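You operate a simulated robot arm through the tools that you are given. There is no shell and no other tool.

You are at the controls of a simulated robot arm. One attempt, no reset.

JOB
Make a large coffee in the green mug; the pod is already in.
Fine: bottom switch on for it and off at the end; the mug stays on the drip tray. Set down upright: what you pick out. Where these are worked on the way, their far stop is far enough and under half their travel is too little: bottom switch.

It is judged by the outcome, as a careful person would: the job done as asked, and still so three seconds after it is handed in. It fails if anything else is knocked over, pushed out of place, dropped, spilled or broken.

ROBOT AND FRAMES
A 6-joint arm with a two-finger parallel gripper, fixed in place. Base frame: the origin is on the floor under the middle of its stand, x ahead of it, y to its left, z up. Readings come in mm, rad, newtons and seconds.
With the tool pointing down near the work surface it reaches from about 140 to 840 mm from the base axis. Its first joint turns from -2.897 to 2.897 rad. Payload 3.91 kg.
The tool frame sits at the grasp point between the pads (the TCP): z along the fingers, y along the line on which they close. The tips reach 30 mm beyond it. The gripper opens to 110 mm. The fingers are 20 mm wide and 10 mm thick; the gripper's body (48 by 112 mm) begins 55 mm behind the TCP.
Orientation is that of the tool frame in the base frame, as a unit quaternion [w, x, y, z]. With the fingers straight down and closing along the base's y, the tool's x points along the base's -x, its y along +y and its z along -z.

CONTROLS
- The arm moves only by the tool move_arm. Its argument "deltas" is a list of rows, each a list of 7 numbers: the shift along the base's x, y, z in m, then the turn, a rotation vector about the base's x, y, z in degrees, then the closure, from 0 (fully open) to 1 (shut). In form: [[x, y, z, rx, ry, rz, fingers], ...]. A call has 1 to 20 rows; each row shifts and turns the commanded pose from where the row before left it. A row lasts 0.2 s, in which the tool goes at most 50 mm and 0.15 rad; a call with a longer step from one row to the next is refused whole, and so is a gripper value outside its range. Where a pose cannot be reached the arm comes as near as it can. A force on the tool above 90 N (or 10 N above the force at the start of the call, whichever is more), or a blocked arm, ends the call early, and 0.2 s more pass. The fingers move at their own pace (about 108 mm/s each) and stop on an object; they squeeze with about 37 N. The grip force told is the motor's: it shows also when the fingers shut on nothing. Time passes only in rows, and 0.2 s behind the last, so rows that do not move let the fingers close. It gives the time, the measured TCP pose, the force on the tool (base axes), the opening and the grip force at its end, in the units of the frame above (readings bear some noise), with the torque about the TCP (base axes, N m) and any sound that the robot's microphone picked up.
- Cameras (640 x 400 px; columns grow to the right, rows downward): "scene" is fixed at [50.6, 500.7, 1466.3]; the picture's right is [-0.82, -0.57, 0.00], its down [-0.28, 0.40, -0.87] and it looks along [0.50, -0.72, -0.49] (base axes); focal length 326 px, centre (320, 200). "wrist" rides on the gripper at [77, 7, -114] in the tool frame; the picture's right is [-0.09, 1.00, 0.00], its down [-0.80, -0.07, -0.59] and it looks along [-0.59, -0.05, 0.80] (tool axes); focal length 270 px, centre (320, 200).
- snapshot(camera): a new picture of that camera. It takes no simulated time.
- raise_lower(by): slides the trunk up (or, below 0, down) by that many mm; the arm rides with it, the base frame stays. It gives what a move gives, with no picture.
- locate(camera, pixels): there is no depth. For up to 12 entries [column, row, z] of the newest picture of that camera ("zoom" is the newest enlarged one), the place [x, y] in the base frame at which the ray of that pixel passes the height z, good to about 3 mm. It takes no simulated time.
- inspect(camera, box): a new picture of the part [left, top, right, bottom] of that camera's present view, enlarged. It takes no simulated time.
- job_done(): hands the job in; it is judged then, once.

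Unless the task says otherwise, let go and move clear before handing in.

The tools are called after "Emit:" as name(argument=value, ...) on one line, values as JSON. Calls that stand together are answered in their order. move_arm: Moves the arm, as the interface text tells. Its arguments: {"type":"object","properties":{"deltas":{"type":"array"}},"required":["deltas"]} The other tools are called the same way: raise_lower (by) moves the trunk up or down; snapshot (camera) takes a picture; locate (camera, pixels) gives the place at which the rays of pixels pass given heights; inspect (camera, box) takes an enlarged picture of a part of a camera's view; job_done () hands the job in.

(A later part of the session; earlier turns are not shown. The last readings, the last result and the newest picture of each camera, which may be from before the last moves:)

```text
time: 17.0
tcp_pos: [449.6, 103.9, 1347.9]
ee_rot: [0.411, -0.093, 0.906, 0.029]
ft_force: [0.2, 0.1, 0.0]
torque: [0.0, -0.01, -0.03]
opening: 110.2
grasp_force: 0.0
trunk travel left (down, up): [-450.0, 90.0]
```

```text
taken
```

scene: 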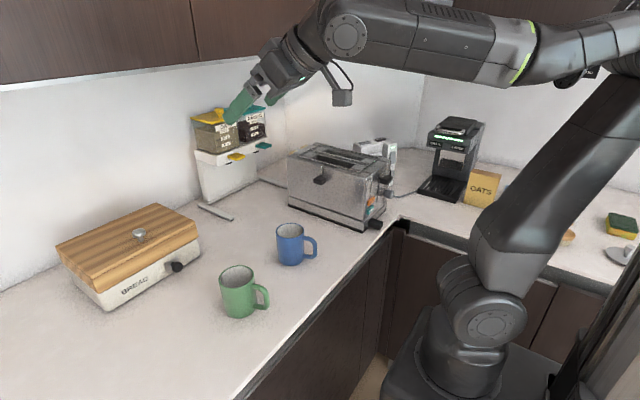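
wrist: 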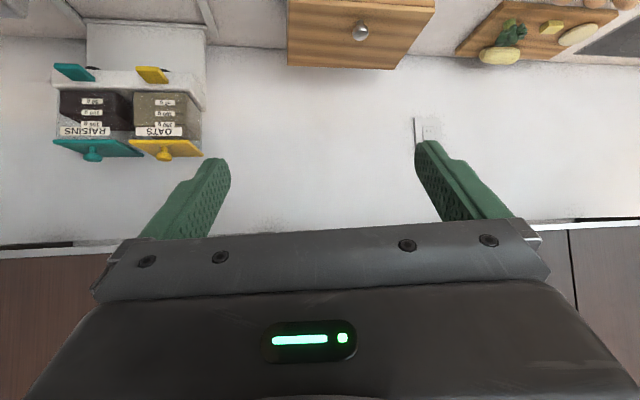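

Yaw is about 10° and pitch about 41°, with clear space below. I'll lower the trunk in steps so the arm has better geometry at mug height.

Emit:
raise_lower(by=-120)

Emit:
snapshot(camera="scene")

```text
time: 18.5
tcp_pos: [450.0, 103.6, 1226.0]
ee_rot: [0.411, -0.093, 0.906, 0.029]
ft_force: [0.1, -0.1, 0.3]
torque: [0.01, -0.01, -0.02]
opening: 110.1
grasp_force: 0.0
trunk travel left (down, up): [-330.0, 210.0]
```

```text
taken
```

scene: 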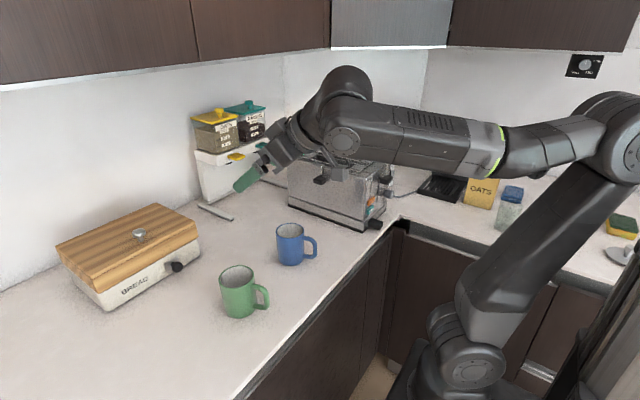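

The arm has room. I'll lift the tool a little, then lower the trunk by another 200 mm.

Emit:
move_arm(deltas=[[-0.01, 0.01, 0.035, 0, 0, 0, 0], [-0.01, 0.01, 0.035, 0, 0, 0, 0], [0, 0, 0, 0, 0, 0, 0]])

Emit:
raise_lower(by=-200)

Emit:
snapshot(camera="scene")

Emit:
snapshot(camera="wrist")

```text
time: 19.3
tcp_pos: [428.6, 125.1, 1297.5]
ee_rot: [0.41, -0.095, 0.907, 0.03]
ft_force: [0.0, 0.6, 0.0]
torque: [0.01, 0.01, -0.02]
opening: 110.1
grasp_force: 0.0
trunk travel left (down, up): [-330.0, 210.0]
```

```text
time: 21.5
tcp_pos: [429.1, 123.0, 1096.5]
ee_rot: [0.412, -0.094, 0.906, 0.029]
ft_force: [0.0, -0.5, -0.1]
torque: [0.0, 0.0, -0.01]
opening: 110.1
grasp_force: 0.1
trunk travel left (down, up): [-130.0, 410.0]
```

```text
taken
```

scene: 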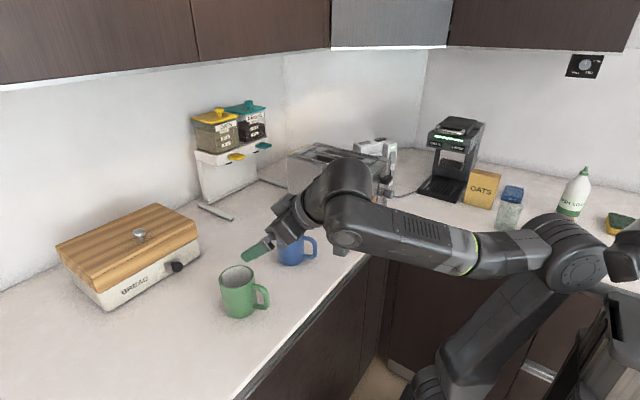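

```text
taken
```

wrist: 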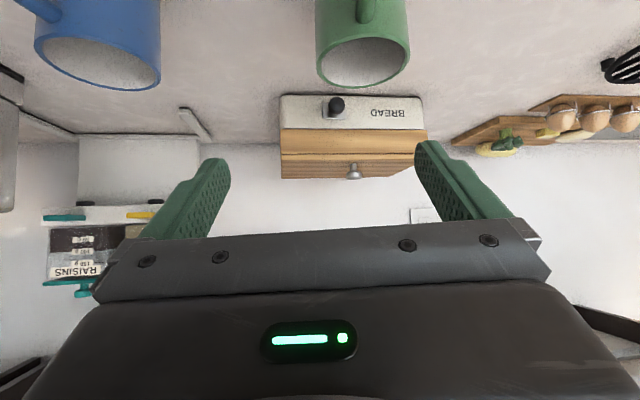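

The wrist camera now sees the green mug's rim at about (363,60). I'll refine its position with a zoom.

Emit:
inspect(camera="wrist", box=[290, 0, 440, 100])

```text
4.00 times, centred on (365, 50) of wrist
```

zoom: 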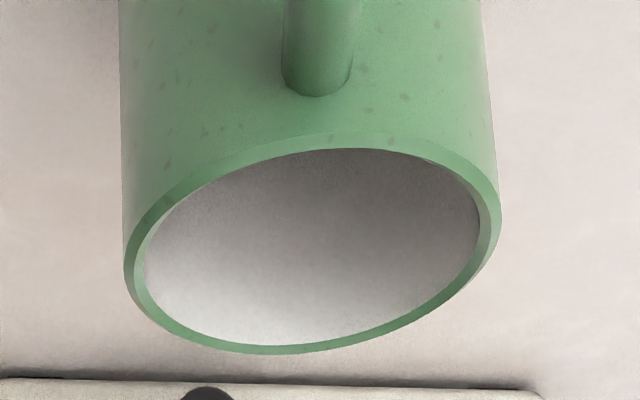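

Emit:
locate(camera="zoom", pixels=[[124, 270, 987], [501, 208, 987], [350, 133, 987], [270, 354, 987], [124, 270, 980], [501, 208, 980], [350, 133, 980], [270, 354, 980], [320, 90, 975], [320, 90, 970]])

```text
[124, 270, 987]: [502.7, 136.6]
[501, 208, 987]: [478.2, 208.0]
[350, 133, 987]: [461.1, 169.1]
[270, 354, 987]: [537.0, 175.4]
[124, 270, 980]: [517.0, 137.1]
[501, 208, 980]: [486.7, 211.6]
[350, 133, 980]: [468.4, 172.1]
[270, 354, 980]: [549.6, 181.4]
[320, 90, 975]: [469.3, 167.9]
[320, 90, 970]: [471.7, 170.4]
```

The mug centre is about (493,171), diameter about 73, rim about z 989, and the gripper yaw of about 10° matches the handle direction. I'll move to a pre-grasp point back along the tool axis and check it.

Emit:
move_arm(deltas=[[-0.018, 0.015, -0.025, 0, 0, 0, 0], [-0.019, 0.0155, -0.025, 0, 0, 0, 0], [0, 0, 0, 0, 0, 0, 0]])

Emit:
snapshot(camera="wrist")

Emit:
snapshot(camera="scene")

```text
time: 22.3
tcp_pos: [391.1, 154.3, 1046.4]
ee_rot: [0.411, -0.094, 0.906, 0.029]
ft_force: [-0.2, 0.3, -0.5]
torque: [-0.04, -0.01, 0.01]
opening: 109.7
grasp_force: 0.1
trunk travel left (down, up): [-130.0, 410.0]
```

```text
taken
```

wrist: 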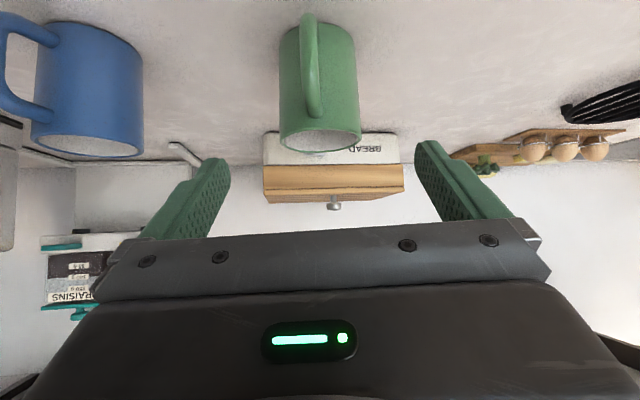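

```text
taken
```

scene: 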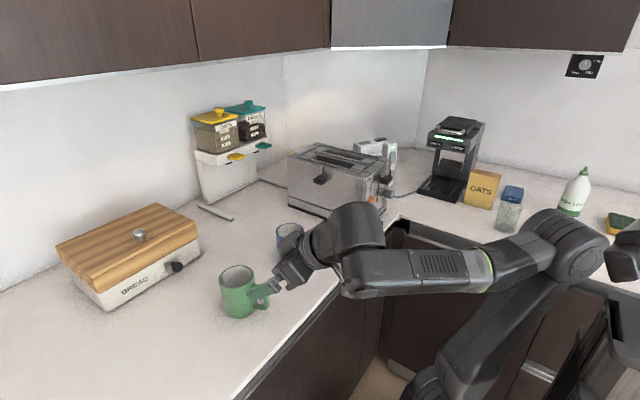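

Emit:
inspect(camera="wrist", box=[250, 0, 400, 170])

Emit:
locate(camera="wrist", pixels=[[279, 125, 989], [362, 125, 989], [279, 30, 905], [355, 25, 905], [300, 17, 920], [312, 25, 940]])

```text
2.35 times, centred on (325, 85) of wrist
```

zoom: 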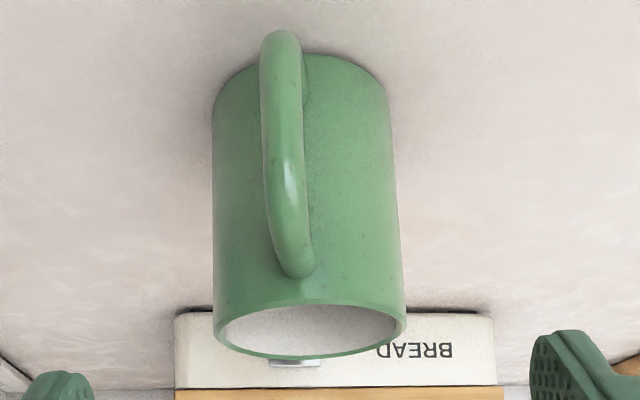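

```text
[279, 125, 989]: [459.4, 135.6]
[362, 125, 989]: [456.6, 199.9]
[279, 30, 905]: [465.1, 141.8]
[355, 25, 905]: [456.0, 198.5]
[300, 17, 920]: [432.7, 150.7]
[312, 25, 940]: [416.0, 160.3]
```

The mug silhouette spans columns 279–362, centred on the tool axis. I'll advance along the tool axis most of the way.

Emit:
move_arm(deltas=[[0.0147, 0.0024, -0.0127, 0, 0, 0, 0], [0.0147, 0.0024, -0.0127, 0, 0, 0, 0], [0.0147, 0.0024, -0.0127, 0, 0, 0, 0], [0.0147, 0.0024, -0.0127, 0, 0, 0, 0], [0, 0, 0, 0, 0, 0, 0]])

Emit:
snapshot(camera="wrist")

Emit:
inspect(camera="scene", box=[200, 230, 330, 330])

```text
time: 23.5
tcp_pos: [450.2, 165.9, 995.1]
ee_rot: [0.411, -0.095, 0.906, 0.029]
ft_force: [-0.3, 0.1, 1.2]
torque: [-0.01, -0.03, 0.01]
opening: 109.9
grasp_force: 0.0
trunk travel left (down, up): [-130.0, 410.0]
```

```text
taken
```

wrist: 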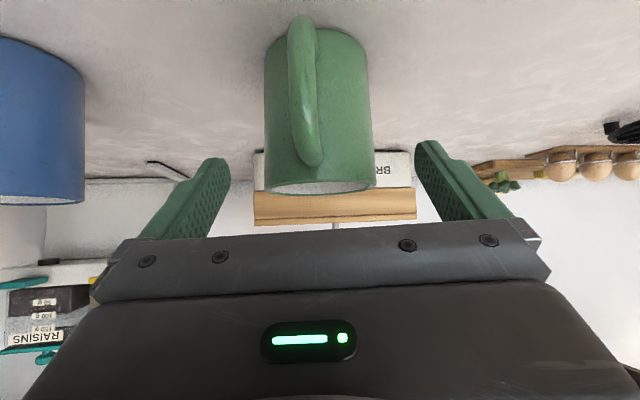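

```text
4.00 times, centred on (265, 280) of scene
```

zoom: 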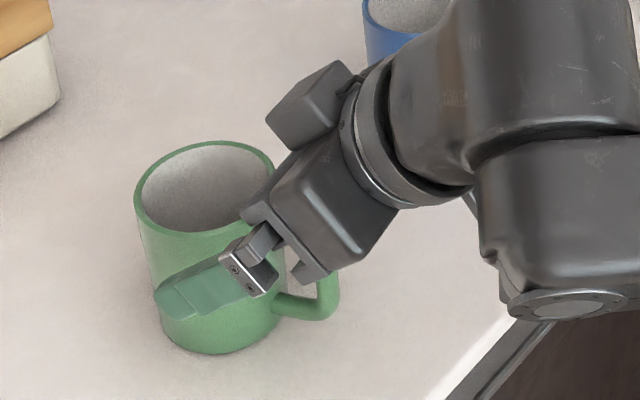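

It's still centred (265–375) and the body is clear above the handle. I'll do the last part in small steps and watch the force.

Emit:
move_arm(deltas=[[0.009, 0.001, -0.008, 0, 0, 0, 0], [0.009, 0.001, -0.008, 0, 0, 0, 0], [0, 0, 0, 0, 0, 0, 0]])

Emit:
inspect(camera="scene", box=[200, 230, 330, 330])

Emit:
snapshot(camera="wrist")

```text
time: 24.3
tcp_pos: [467.4, 166.1, 980.6]
ee_rot: [0.41, -0.093, 0.907, 0.029]
ft_force: [0.5, 0.0, 0.0]
torque: [-0.01, -0.01, 0.0]
opening: 110.1
grasp_force: 0.0
trunk travel left (down, up): [-130.0, 410.0]
```

```text
4.00 times, centred on (265, 280) of scene
```

zoom: 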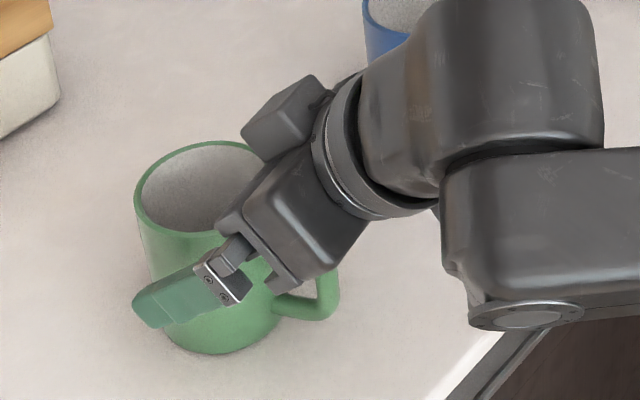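

```text
taken
```

wrist: 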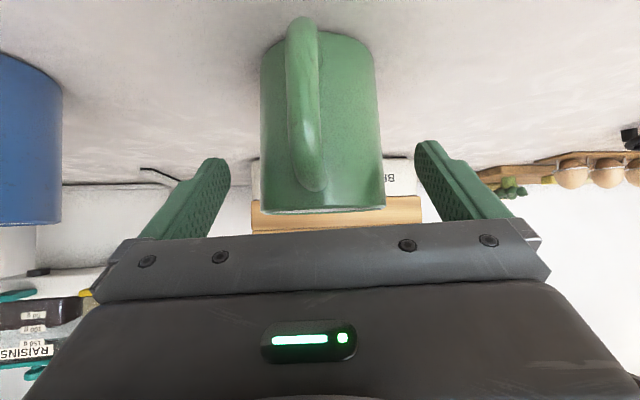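

Emit:
move_arm(deltas=[[0.006, 0.001, -0.005, 0, 0, 0, 0], [0.006, 0.001, -0.005, 0, 0, 0, 0], [0, 0, 0, 0, 0, 0, 0]])

Emit:
inspect(camera="scene", box=[200, 230, 330, 330])

Emit:
snapshot(camera="wrist")

```text
time: 25.1
tcp_pos: [480.2, 169.1, 969.2]
ee_rot: [0.41, -0.095, 0.907, 0.03]
ft_force: [-0.1, -0.3, 0.0]
torque: [-0.01, -0.01, -0.02]
opening: 109.9
grasp_force: 0.0
trunk travel left (down, up): [-130.0, 410.0]
```

```text
4.00 times, centred on (265, 280) of scene
```

zoom: 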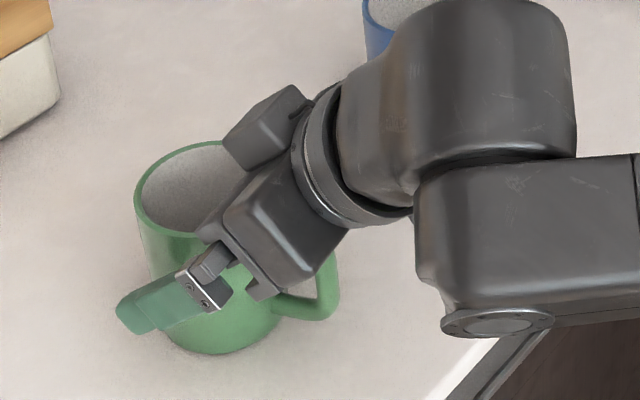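

```text
taken
```

wrist: 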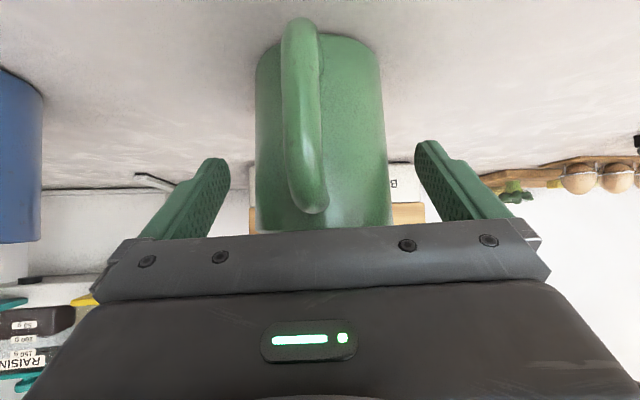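

Everything is clear. To leave clearance under the machine head later, I'll flatten the pitch to about 35° and drop a few mm, then close in stages.

Emit:
move_arm(deltas=[[-0.001, 0, 0, 0.533, -3.05, 0, 0], [-0.001, -0.0007, -0.005, 0.533, -3.05, 0, 0], [0, 0, 0, 0, 0, 0, 0.15], [0, 0, 0, 0, 0, 0, 0.25], [0, 0, 0, 0, 0, 0, 0.28]])

Emit:
snapshot(camera="wrist")

Emit:
inspect(camera="scene", box=[200, 230, 330, 330])

```text
time: 26.3
tcp_pos: [478.2, 168.1, 965.0]
ee_rot: [0.459, -0.092, 0.883, 0.033]
ft_force: [0.2, 0.7, -0.3]
torque: [-0.01, 0.02, 0.04]
opening: 78.9
grasp_force: 0.0
trunk travel left (down, up): [-130.0, 410.0]
```

```text
taken
```

wrist: 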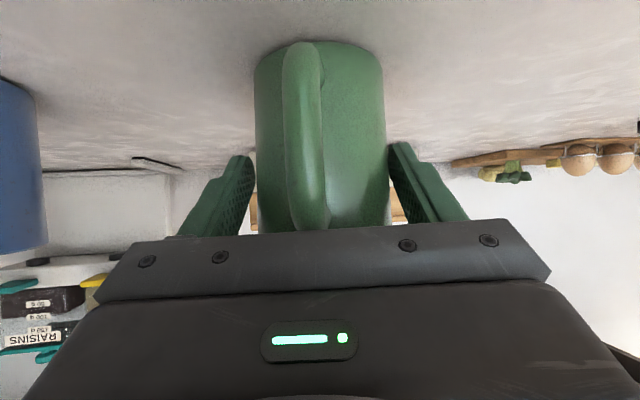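

```text
4.00 times, centred on (265, 280) of scene
```

zoom: 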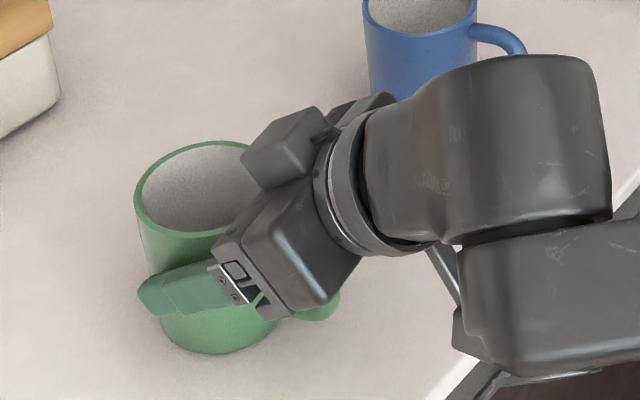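

The mug is centred between the fingers, so I'll close to grip it.

Emit:
move_arm(deltas=[[0, 0, 0, 0, 0, 0, 0.31], [0, 0, 0, 0, 0, 0, 0.34], [0, 0, 0, 0, 0, 0, 0.4], [0, 0, 0, 0, 0, 0, 1], [0, 0, 0, 0, 0, 0, 1]])

Emit:
inspect(camera="scene", box=[200, 230, 330, 330])

Emit:
snapshot(camera="wrist")

```text
time: 27.5
tcp_pos: [478.2, 168.9, 964.8]
ee_rot: [0.458, -0.092, 0.883, 0.033]
ft_force: [0.8, 1.8, 1.0]
torque: [0.22, -0.02, 0.02]
opening: 72.1
grasp_force: 37.2
trunk travel left (down, up): [-130.0, 410.0]
```

```text
4.00 times, centred on (265, 280) of scene
```

zoom: 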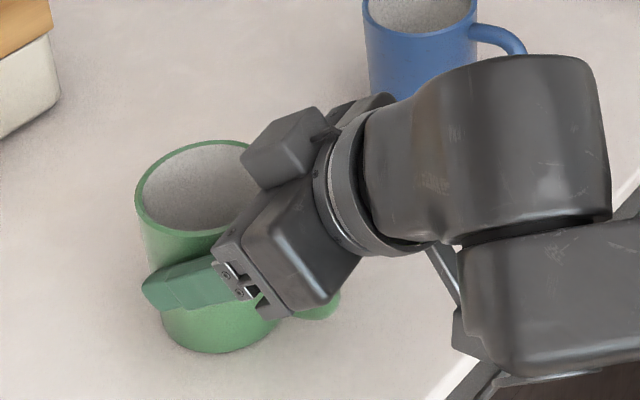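

```text
taken
```

wrist: 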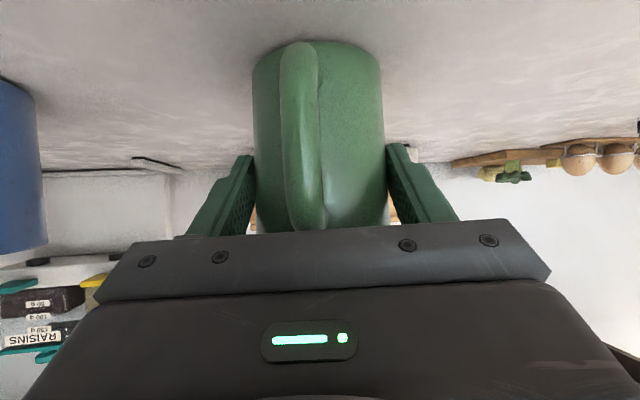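

It's gripped at 72 mm with 37 N. I'll lift gently and check for slip.

Emit:
move_arm(deltas=[[0, 0, 0.008, 0, 0, 0, 1], [0, 0, 0.012, 0, 0, 0, 1], [0, 0, 0.02, 0, 0, 0, 1], [0, 0, 0.02, 0, 0, 0, 1]])

Emit:
inspect(camera="scene", box=[190, 200, 340, 320])

Emit:
snapshot(camera="wrist")

```text
time: 28.5
tcp_pos: [479.5, 166.8, 1024.9]
ee_rot: [0.458, -0.092, 0.883, 0.033]
ft_force: [0.3, 0.5, -3.1]
torque: [-0.01, 0.04, 0.01]
opening: 72.3
grasp_force: 36.8
trunk travel left (down, up): [-130.0, 410.0]
```

```text
3.33 times, centred on (265, 260) of scene
```

zoom: 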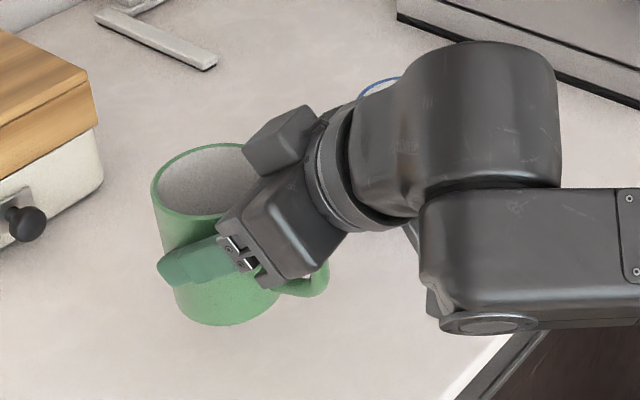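

```text
taken
```

wrist: 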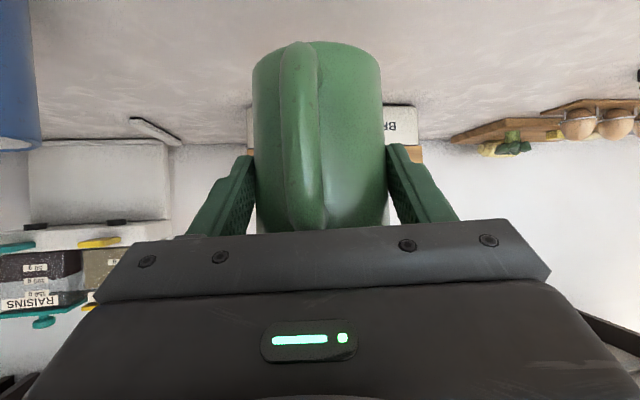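

The lift was clean (about 3 N of weight, no slip). I'll raise it well above the toaster.

Emit:
move_arm(deltas=[[-0.002, -0.004, 0.03, 0, 0, 0, 1], [-0.002, -0.004, 0.037, 0, 0, 0, 1], [-0.002, -0.004, 0.037, 0, 0, 0, 1], [-0.002, -0.004, 0.037, 0, 0, 0, 1], [-0.002, -0.004, 0.037, 0, 0, 0, 1], [0, 0, 0.012, 0, 0, 0, 1]])

Emit:
snapshot(camera="scene")

```text
time: 29.9
tcp_pos: [469.8, 149.3, 1215.0]
ee_rot: [0.458, -0.092, 0.883, 0.033]
ft_force: [-0.1, 0.5, -4.3]
torque: [0.03, 0.04, -0.01]
opening: 72.1
grasp_force: 37.2
trunk travel left (down, up): [-130.0, 410.0]
```

```text
taken
```

scene: 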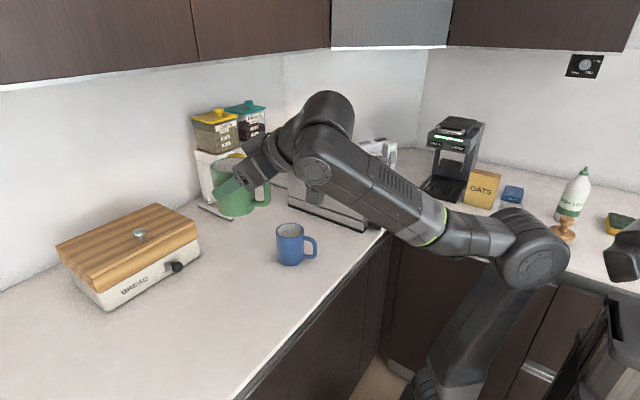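

The carry is stable. I'll swing toward the machine in stages and check the elbow as I go.

Emit:
move_arm(deltas=[[-0.004, -0.036, 0, 0, 0, -6, 1], [-0.004, -0.036, 0, 0, 0, -6, 1], [-0.004, -0.036, 0, 0, 0, -6, 1], [-0.004, -0.036, 0, 0, 0, -6, 1], [-0.004, -0.036, 0, 0, 0, -6, 1], [-0.004, -0.036, 0, 0, 0, -6, 1], [0, 0, 0, 0, 0, 0, 1]])

Emit:
snapshot(camera="scene")

```text
time: 31.5
tcp_pos: [445.8, -68.1, 1214.3]
ee_rot: [0.446, 0.187, 0.868, -0.111]
ft_force: [0.1, -0.4, -3.0]
torque: [0.01, 0.05, 0.01]
opening: 72.1
grasp_force: 36.9
trunk travel left (down, up): [-130.0, 410.0]
```

```text
taken
```

scene: 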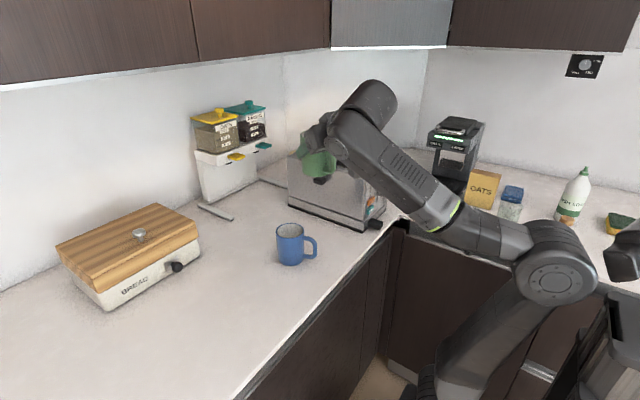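

Emit:
move_arm(deltas=[[-0.006, -0.036, 0.002, 0, 0, -6, 1], [-0.006, -0.036, 0.002, 0, 0, -6, 1], [-0.006, -0.036, 0.002, 0, 0, -6, 1], [-0.006, -0.036, 0.002, 0, 0, -6, 1], [-0.006, -0.036, 0.002, 0, 0, -6, 1], [0, 0, 0, 0, 0, 0, 1]])

Emit:
snapshot(camera="scene")

```text
time: 32.9
tcp_pos: [414.7, -250.0, 1224.8]
ee_rot: [0.403, 0.404, 0.791, -0.222]
ft_force: [-0.1, -0.5, -2.0]
torque: [0.03, 0.0, 0.02]
opening: 72.1
grasp_force: 37.0
trunk travel left (down, up): [-130.0, 410.0]
```

```text
taken
```

scene: 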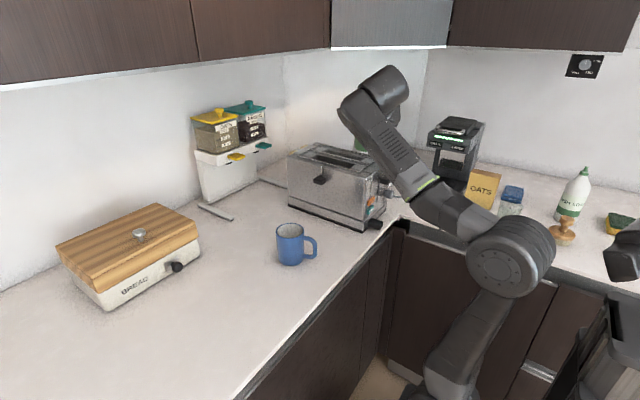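

Emit:
move_arm(deltas=[[-0.014, -0.034, 0, 0, 0, -5.6, 1], [-0.016, -0.034, 0, 0, 0, -5.6, 1], [-0.018, -0.034, 0, 0, 0, -5.6, 1], [-0.02, -0.034, 0, 0, 0, -5.6, 1], [-0.02, -0.034, 0, 0, 0, -5.6, 1], [-0.02, -0.034, 0, 0, 0, -5.6, 1], [0, 0, 0, 0, 0, 0, 1]])

Emit:
snapshot(camera="scene")

Emit:
snapshot(camera="wrist")

```text
time: 34.5
tcp_pos: [305.6, -453.0, 1224.8]
ee_rot: [0.321, 0.616, 0.64, -0.329]
ft_force: [0.1, -0.3, -1.9]
torque: [0.04, 0.04, -0.02]
opening: 71.9
grasp_force: 36.5
trunk travel left (down, up): [-130.0, 410.0]
```

```text
taken
```

scene: 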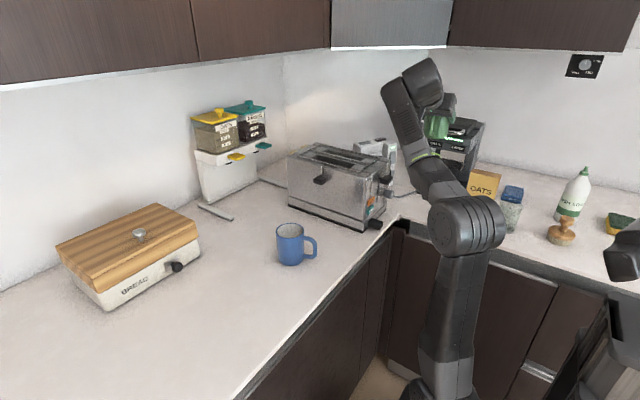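

```text
taken
```

wrist: 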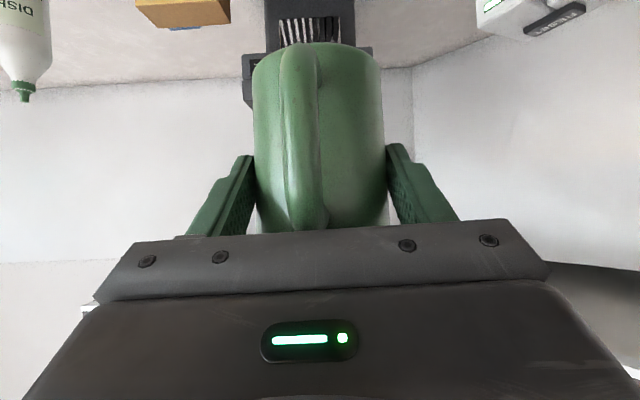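

The mug is upright and facing the machine at (305,-468). I'll lower in stages in front of the machine and check clearances.

Emit:
move_arm(deltas=[[-0.001, -0.012, -0.03, 0, 0, 0, 1], [-0.001, -0.012, -0.035, 0, 0, 0, 1], [-0.001, -0.012, -0.035, 0, 0, 0, 1], [0, 0, 0, 0, 0, 0, 1]])

Emit:
snapshot(camera="scene")

Emit:
snapshot(camera="wrist")

```text
time: 35.5
tcp_pos: [304.3, -489.3, 1123.8]
ee_rot: [0.321, 0.616, 0.64, -0.329]
ft_force: [0.6, -0.4, -2.6]
torque: [0.0, 0.02, -0.01]
opening: 72.2
grasp_force: 37.2
trunk travel left (down, up): [-130.0, 410.0]
```

```text
taken
```

scene: 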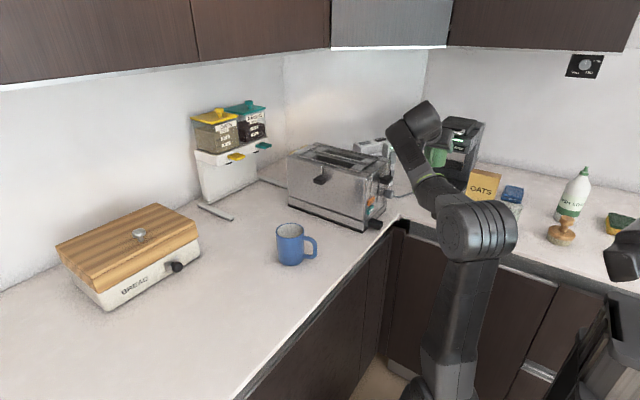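

```text
taken
```

wrist: 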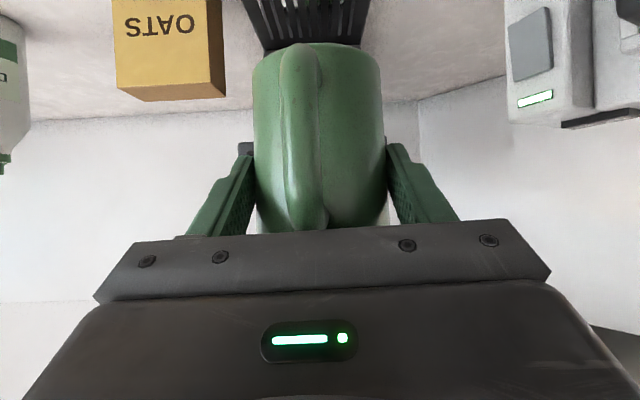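

Emit:
move_arm(deltas=[[-0.001, -0.003, -0.033, 0, 0, 0, 1], [-0.001, -0.003, -0.033, 0, 0, 0, 1], [-0.001, -0.003, -0.033, 0, 0, 0, 1], [0, 0, 0, 0, 0, 0, 1]])

Emit:
snapshot(camera="scene")

Emit:
snapshot(camera="wrist")

Emit:
inspect(camera="scene", box=[380, 100, 520, 220])

```text
time: 36.5
tcp_pos: [302.0, -497.6, 1023.5]
ee_rot: [0.32, 0.616, 0.64, -0.33]
ft_force: [-0.1, -0.3, -3.0]
torque: [-0.01, 0.02, -0.01]
opening: 72.1
grasp_force: 37.1
trunk travel left (down, up): [-130.0, 410.0]
```

```text
taken
```

scene: 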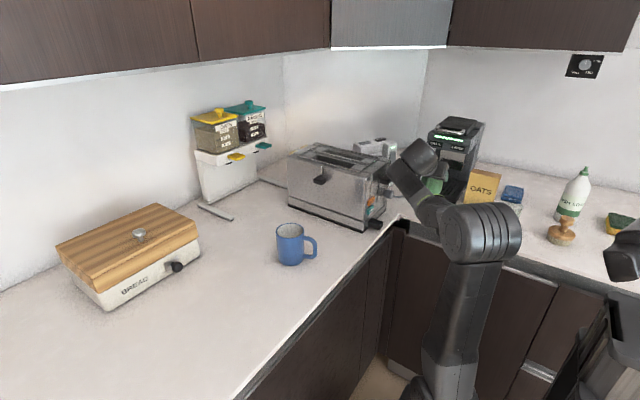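

```text
taken
```

wrist: 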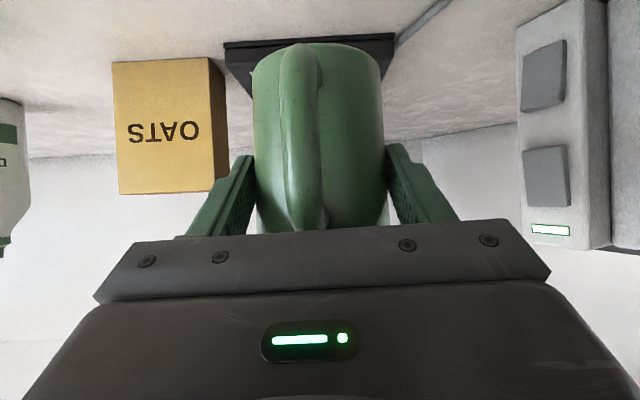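

```text
3.33 times, centred on (450, 160) of scene
```

zoom: 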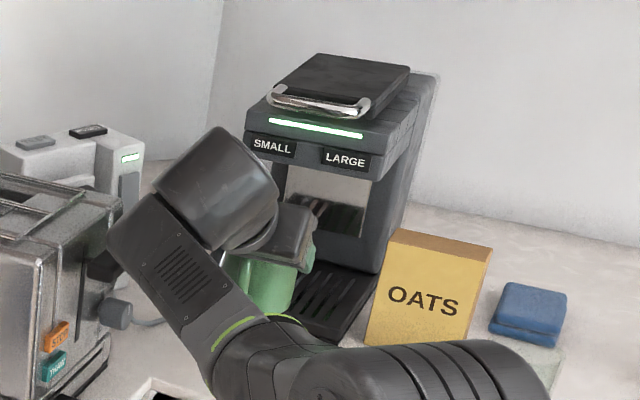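

The wrist block sits close to the toaster's lever knob, which I estimate at (370,-319,1057). I'll lift a little and yaw the gripper about 15° around the mug so the wrist swings away from the toaster before lowering.

Emit:
move_arm(deltas=[[0, 0, 0.03, 0, 0, 0, 1], [0, 0, 0.03, 0, 0, 0, 1], [-0.003, -0.006, 0, 0, 0, 5, 1], [-0.002, -0.004, 0, 0, 0, 5, 1], [-0.001, -0.003, 0, 0, 0, 5, 1], [0, 0, 0, 0, 0, 0, 1]])

Emit:
inspect(camera="scene", box=[370, 90, 530, 220])

Emit:
snapshot(camera="wrist")

```text
time: 37.9
tcp_pos: [294.1, -511.2, 1085.8]
ee_rot: [0.361, 0.527, 0.714, -0.286]
ft_force: [0.5, -0.5, -3.1]
torque: [0.0, -0.01, -0.01]
opening: 71.8
grasp_force: 37.0
trunk travel left (down, up): [-130.0, 410.0]
```

```text
3.08 times, centred on (450, 155) of scene
```

zoom: 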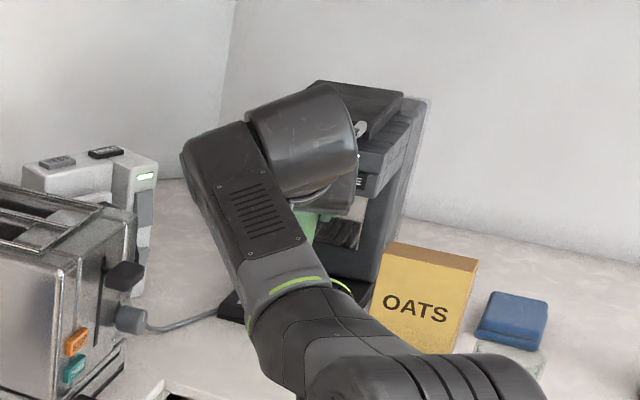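

```text
taken
```

wrist: 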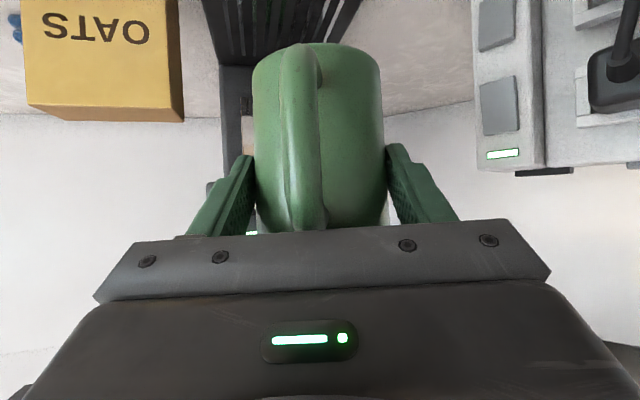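

The wrist is now well away from the toaster. I'll lower in front of the machine.

Emit:
move_arm(deltas=[[0, 0, -0.034, 0, 0, 0, 1], [0, 0, -0.034, 0, 0, 0, 1], [0, 0, -0.032, 0, 0, 0, 1], [0, 0, 0, 0, 0, 0, 1]])

Emit:
inspect(camera="scene", box=[370, 90, 530, 220])

Emit:
snapshot(camera="wrist")

```text
time: 38.9
tcp_pos: [294.4, -510.3, 985.2]
ee_rot: [0.361, 0.527, 0.715, -0.284]
ft_force: [0.2, -0.8, -3.2]
torque: [0.03, 0.02, 0.0]
opening: 72.0
grasp_force: 36.3
trunk travel left (down, up): [-130.0, 410.0]
```

```text
3.08 times, centred on (450, 155) of scene
```

zoom: 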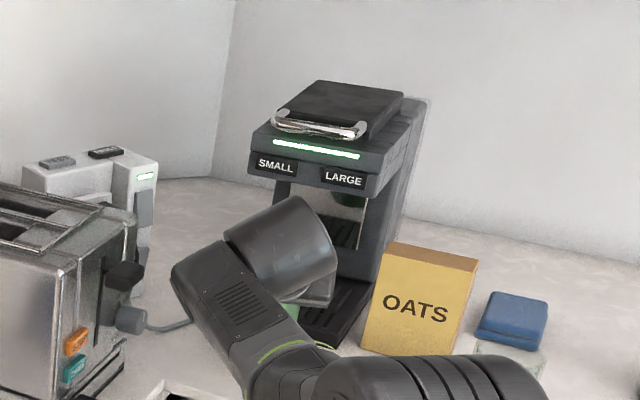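

```text
taken
```

wrist: 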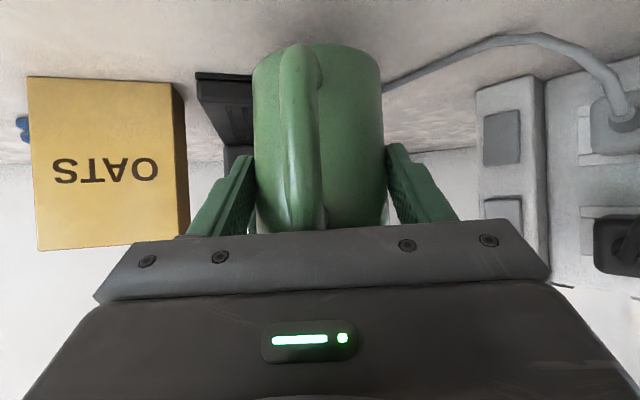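

Mug bottom is around z 920 and the rim around 1009, well under the head at about 1075. I'll slide straight in toward -y.

Emit:
move_arm(deltas=[[0, -0.02, 0, 0, 0, 0, 1], [0, -0.025, 0, 0, 0, 0, 1], [0, -0.025, 0, 0, 0, 0, 1], [0, 0, 0, 0, 0, 0, 1]])

Emit:
inspect(camera="scene", box=[390, 100, 510, 220])

Emit:
snapshot(camera="wrist")

```text
time: 39.9
tcp_pos: [293.9, -581.1, 985.1]
ee_rot: [0.362, 0.526, 0.715, -0.284]
ft_force: [0.7, -0.3, -3.4]
torque: [-0.01, 0.02, -0.01]
opening: 72.0
grasp_force: 37.0
trunk travel left (down, up): [-130.0, 410.0]
```

```text
3.33 times, centred on (450, 160) of scene
```

zoom: 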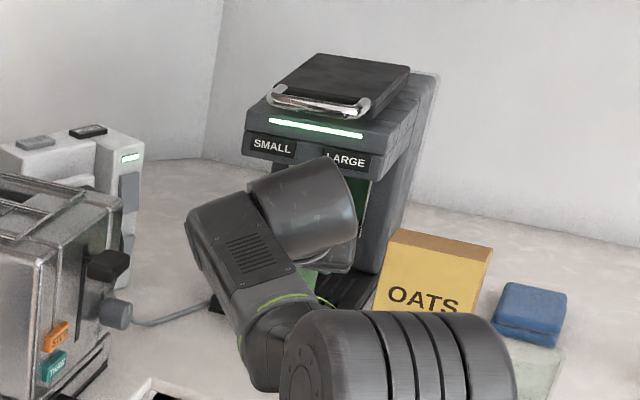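

```text
taken
```

wrist: 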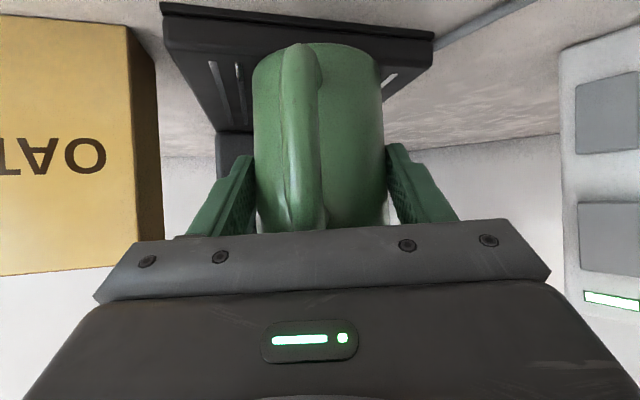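

Emit:
locate(camera="wrist", pixels=[[163, 3, 908], [434, 35, 908], [163, 3, 900], [434, 38, 900], [158, 245, 960], [135, 30, 900]])

Emit:
inspect(camera="wrist", box=[140, 0, 460, 200])

```text
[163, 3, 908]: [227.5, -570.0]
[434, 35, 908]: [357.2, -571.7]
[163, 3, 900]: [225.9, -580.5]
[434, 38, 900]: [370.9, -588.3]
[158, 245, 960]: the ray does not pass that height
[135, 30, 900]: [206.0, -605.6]
```

```text
2.00 times, centred on (300, 100) of wrist
```

zoom: 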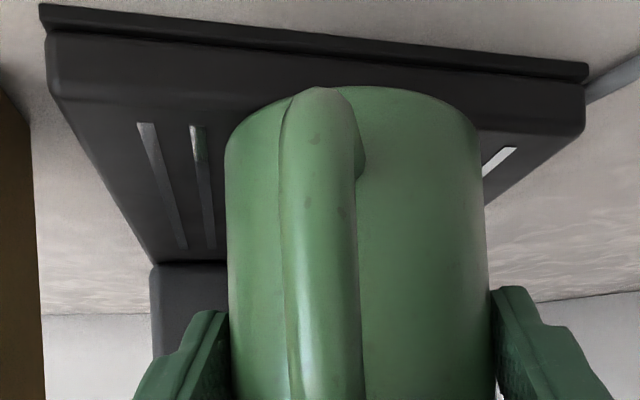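

The tray's front face is about 18 mm tall, putting the tray top near z 918, so clearance is only a couple of mm. I'll raise slightly, then continue in with small rows.

Emit:
move_arm(deltas=[[0, 0, 0.004, 0, 0, 0, 1], [0.0005, -0.012, 0, 0, 0, 0, 1], [0.0005, -0.012, 0, 0, 0, 0, 1], [0, -0.012, 0, 0, 0, 0, 1], [0, 0, 0, 0, 0, 0, 1]])

Emit:
inspect(camera="scene", box=[400, 100, 500, 200])

Emit:
snapshot(camera="wrist")

```text
time: 41.1
tcp_pos: [295.5, -615.7, 989.8]
ee_rot: [0.361, 0.527, 0.715, -0.284]
ft_force: [0.0, -0.6, -3.9]
torque: [0.0, 0.01, 0.01]
opening: 72.1
grasp_force: 36.8
trunk travel left (down, up): [-130.0, 410.0]
```

```text
4.00 times, centred on (450, 150) of scene
```

zoom: 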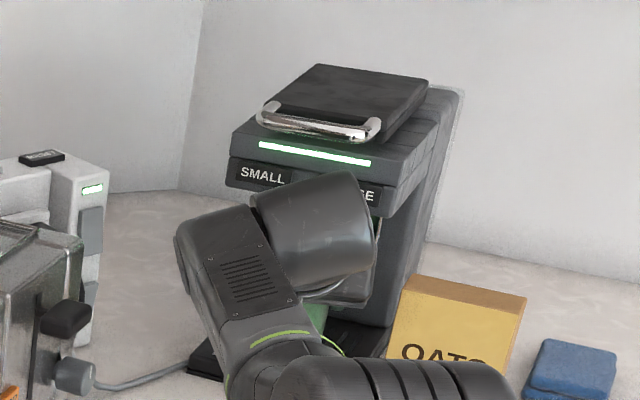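

```text
taken
```

wrist: 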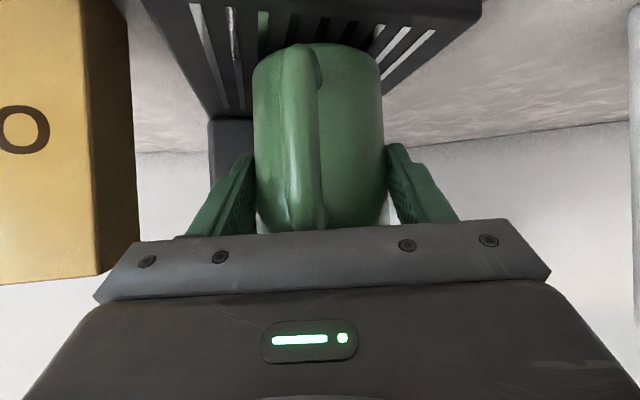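

The wrist is clear of the head front. I'll go the last stretch in, then lower onto the tray in small steps.

Emit:
move_arm(deltas=[[0, -0.008, 0, 0, 0, 0, 1], [0, -0.008, -0.001, 0, 0, 0, 1], [0, 0, -0.002, 0, 0, 0, 1], [0, 0, -0.002, 0, 0, 0, 1]])

Emit:
snapshot(camera="wrist")

```text
time: 42.1
tcp_pos: [295.1, -631.3, 985.7]
ee_rot: [0.361, 0.527, 0.715, -0.284]
ft_force: [0.8, 0.2, -2.3]
torque: [0.04, -0.02, 0.0]
opening: 72.1
grasp_force: 37.0
trunk travel left (down, up): [-130.0, 410.0]
```

```text
taken
```

wrist: 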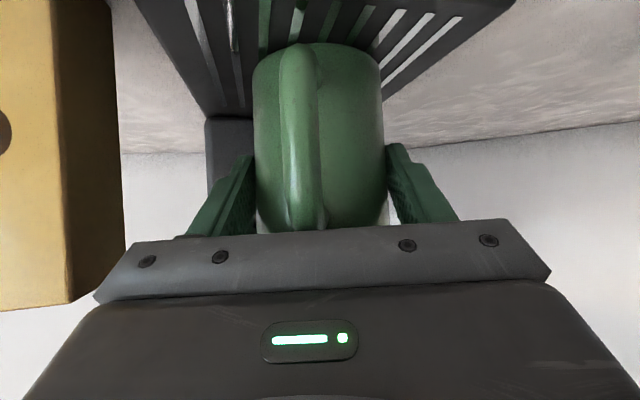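

Emit:
move_arm(deltas=[[0, 0, -0.0015, 0, 0, 0, 1], [0, 0, -0.0015, 0, 0, 0, 1]])

```text
time: 42.7
tcp_pos: [295.2, -631.5, 985.4]
ee_rot: [0.363, 0.526, 0.713, -0.287]
ft_force: [1.8, -4.2, 12.6]
torque: [0.06, -0.25, -0.05]
opening: 72.0
grasp_force: 37.7
trunk travel left (down, up): [-130.0, 410.0]
```

The mug is on the tray, with contact at +12 N near TCP z 985. I'll ease the pressure off, then open gradually.

Emit:
move_arm(deltas=[[0, 0, 0.0014, 0, 0, 0, 1], [0, 0, 0, 0, 0, 0, 1]])

```text
time: 43.3
tcp_pos: [294.5, -632.3, 985.4]
ee_rot: [0.363, 0.526, 0.715, -0.285]
ft_force: [2.9, -7.8, 16.3]
torque: [-0.12, -0.4, -0.12]
opening: 72.3
grasp_force: 37.3
trunk travel left (down, up): [-130.0, 410.0]
```

Emit:
move_arm(deltas=[[0, 0, 0.001, 0, 0, 0, 1], [0, 0, 0, 0, 0, 0, 1]])

```text
time: 43.9
tcp_pos: [295.6, -631.4, 983.8]
ee_rot: [0.361, 0.527, 0.714, -0.285]
ft_force: [1.3, -5.5, 13.0]
torque: [-0.22, -0.55, -0.12]
opening: 72.1
grasp_force: 36.8
trunk travel left (down, up): [-130.0, 410.0]
```

Emit:
move_arm(deltas=[[0, 0, 0.001, 0, 0, 0, 1], [0, 0, 0, 0, 0, 0, 1]])

Emit:
snapshot(camera="wrist")

```text
time: 44.5
tcp_pos: [295.2, -631.2, 985.3]
ee_rot: [0.361, 0.526, 0.716, -0.284]
ft_force: [0.1, -3.3, 7.2]
torque: [-0.32, -0.32, -0.14]
opening: 72.0
grasp_force: 37.0
trunk travel left (down, up): [-130.0, 410.0]
```

```text
taken
```

wrist: 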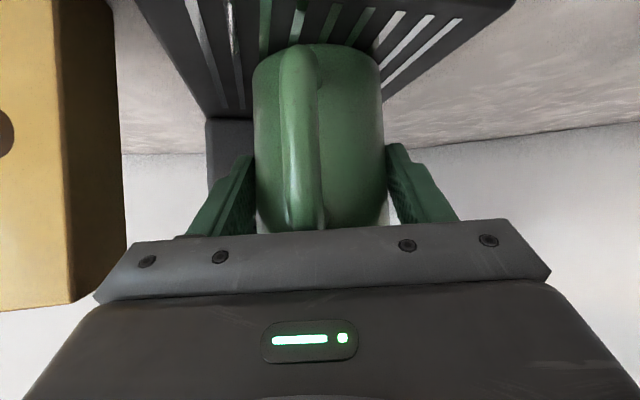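

Emit:
move_arm(deltas=[[0, 0, 0.001, 0, 0, 0, 1], [0, 0, 0, 0, 0, 0, 0.33], [0, 0, 0, 0, 0, 0, 0.3], [0, 0, 0, 0, 0, 0, 0.25], [0, 0, 0, 0, 0, 0, 0.2]])

Emit:
snapshot(camera="wrist")

```text
time: 45.7
tcp_pos: [296.3, -632.1, 986.0]
ee_rot: [0.362, 0.527, 0.715, -0.285]
ft_force: [0.4, -0.4, -0.3]
torque: [-0.03, 0.02, -0.03]
opening: 88.1
grasp_force: 0.1
trunk travel left (down, up): [-130.0, 410.0]
```

```text
taken
```

wrist: 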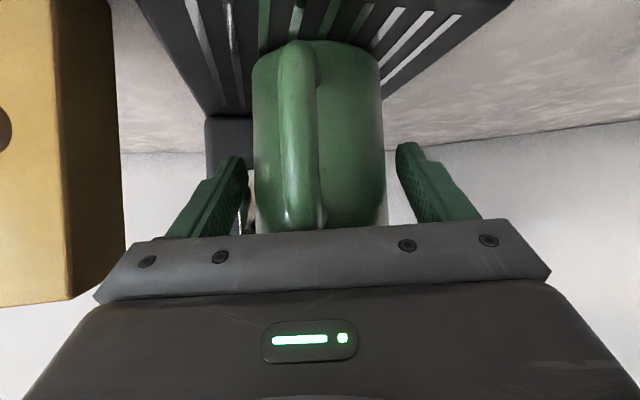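

It's released and the mug stands free. I'll retreat straight back along the tool heading.

Emit:
move_arm(deltas=[[-0.0013, 0.005, 0, 0, 0, 0, 0.2], [-0.0026, 0.0097, 0, 0, 0, 0, 0.2], [-0.004, 0.015, 0, 0, 0, 0, 0.2], [-0.005, 0.0193, 0, 0, 0, 0, 0.2], [-0.005, 0.0193, 0, 0, 0, 0, 0.2], [-0.005, 0.0193, 0, 0, 0, 0, 0.2], [-0.005, 0.0193, 0, 0, 0, 0, 0.2], [0, 0, 0, 0, 0, 0, 0.2]])

Emit:
snapshot(camera="wrist")

Emit:
inspect(camera="scene", box=[390, 100, 510, 220])

```text
time: 47.5
tcp_pos: [267.8, -525.4, 985.7]
ee_rot: [0.361, 0.527, 0.715, -0.285]
ft_force: [-1.0, 0.3, 0.6]
torque: [-0.04, -0.03, -0.03]
opening: 88.0
grasp_force: 0.1
trunk travel left (down, up): [-130.0, 410.0]
```

```text
taken
```

wrist: 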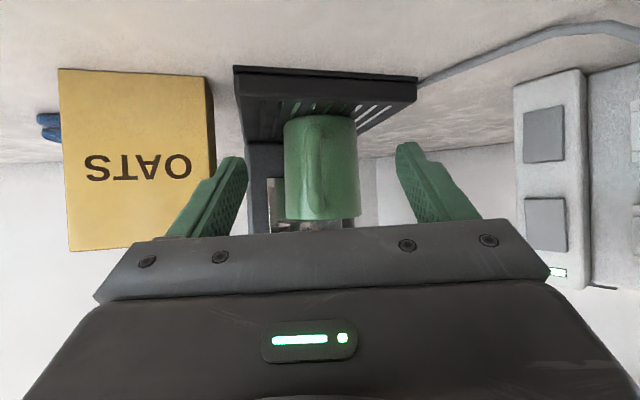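

```text
3.33 times, centred on (450, 160) of scene
```

zoom: 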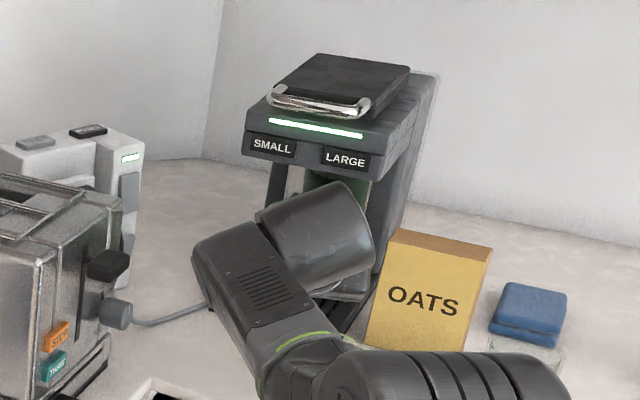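

The mug stands on the tray and the chrome spout is visible near wrist (320,225). I'll zoom in to compare mug and spout positions.

Emit:
inspect(camera="wrist", box=[230, 60, 420, 240])

Emit:
inspect(camera="wrist", box=[265, 190, 385, 245])

Emit:
locate(camera="wrist", pixels=[[284, 122, 920], [357, 122, 920], [320, 116, 920], [233, 70, 900], [417, 85, 900], [233, 70, 905]])

```text
2.22 times, centred on (325, 150) of wrist
```

zoom: 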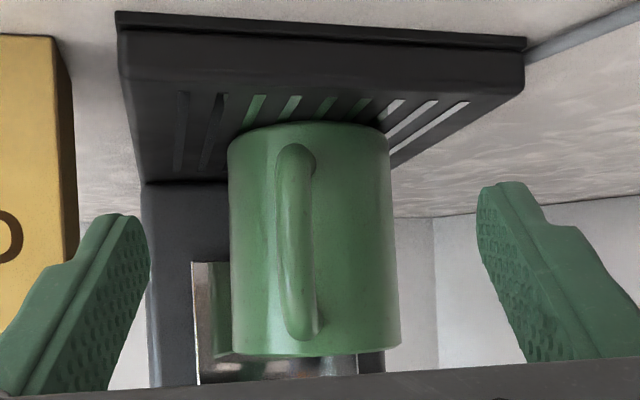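

```text
5.33 times, centred on (325, 218) of wrist
```

zoom: 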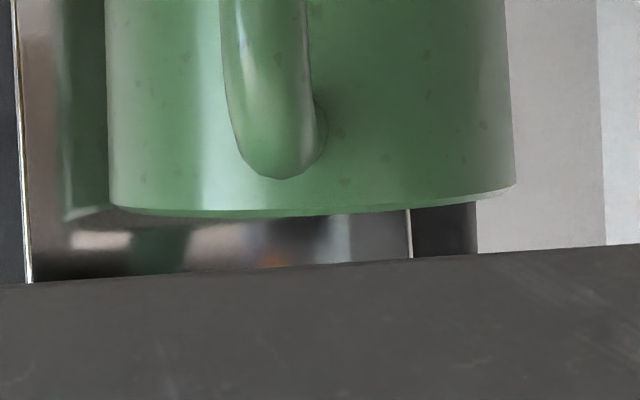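

```text
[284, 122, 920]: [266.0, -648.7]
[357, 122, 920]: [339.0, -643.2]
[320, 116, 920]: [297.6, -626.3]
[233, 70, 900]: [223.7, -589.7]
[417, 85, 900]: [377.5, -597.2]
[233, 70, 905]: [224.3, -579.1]
```

The mug base is centred near (300,-646). To see the spout under the head I'll flatten the tool so the wrist camera looks upward.

Emit:
move_arm(deltas=[[0, 0.005, 0.012, -6.47, -1.73, 0, 0.2], [0, 0.005, 0.012, -6.47, -1.73, 0, 0.2], [0, 0.005, 0.012, -6.47, -1.73, 0, 0.2], [0, 0, 0, 0, 0, 0, 0.2]])

Emit:
snapshot(camera="wrist")

Emit:
snapshot(camera="scene")

```text
time: 48.5
tcp_pos: [267.2, -510.1, 1021.9]
ee_rot: [0.476, 0.471, 0.639, -0.377]
ft_force: [0.4, -0.6, -0.2]
torque: [-0.01, -0.02, -0.02]
opening: 88.0
grasp_force: 0.0
trunk travel left (down, up): [-130.0, 410.0]
```

```text
taken
```

wrist: 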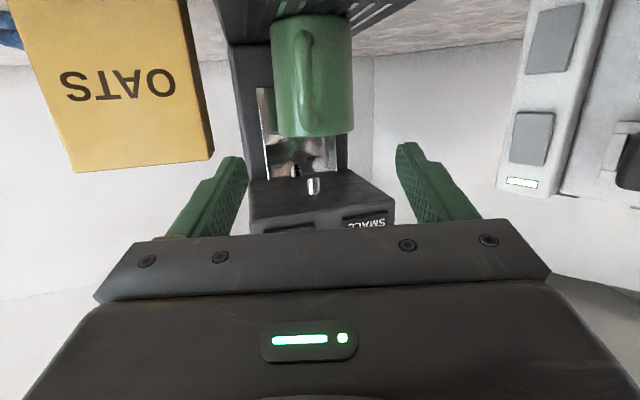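

```text
taken
```

scene: 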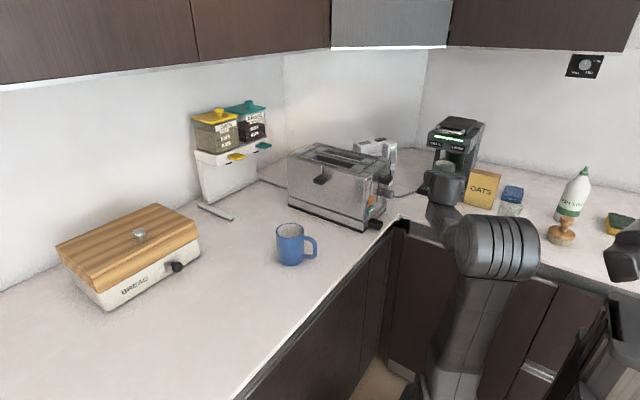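

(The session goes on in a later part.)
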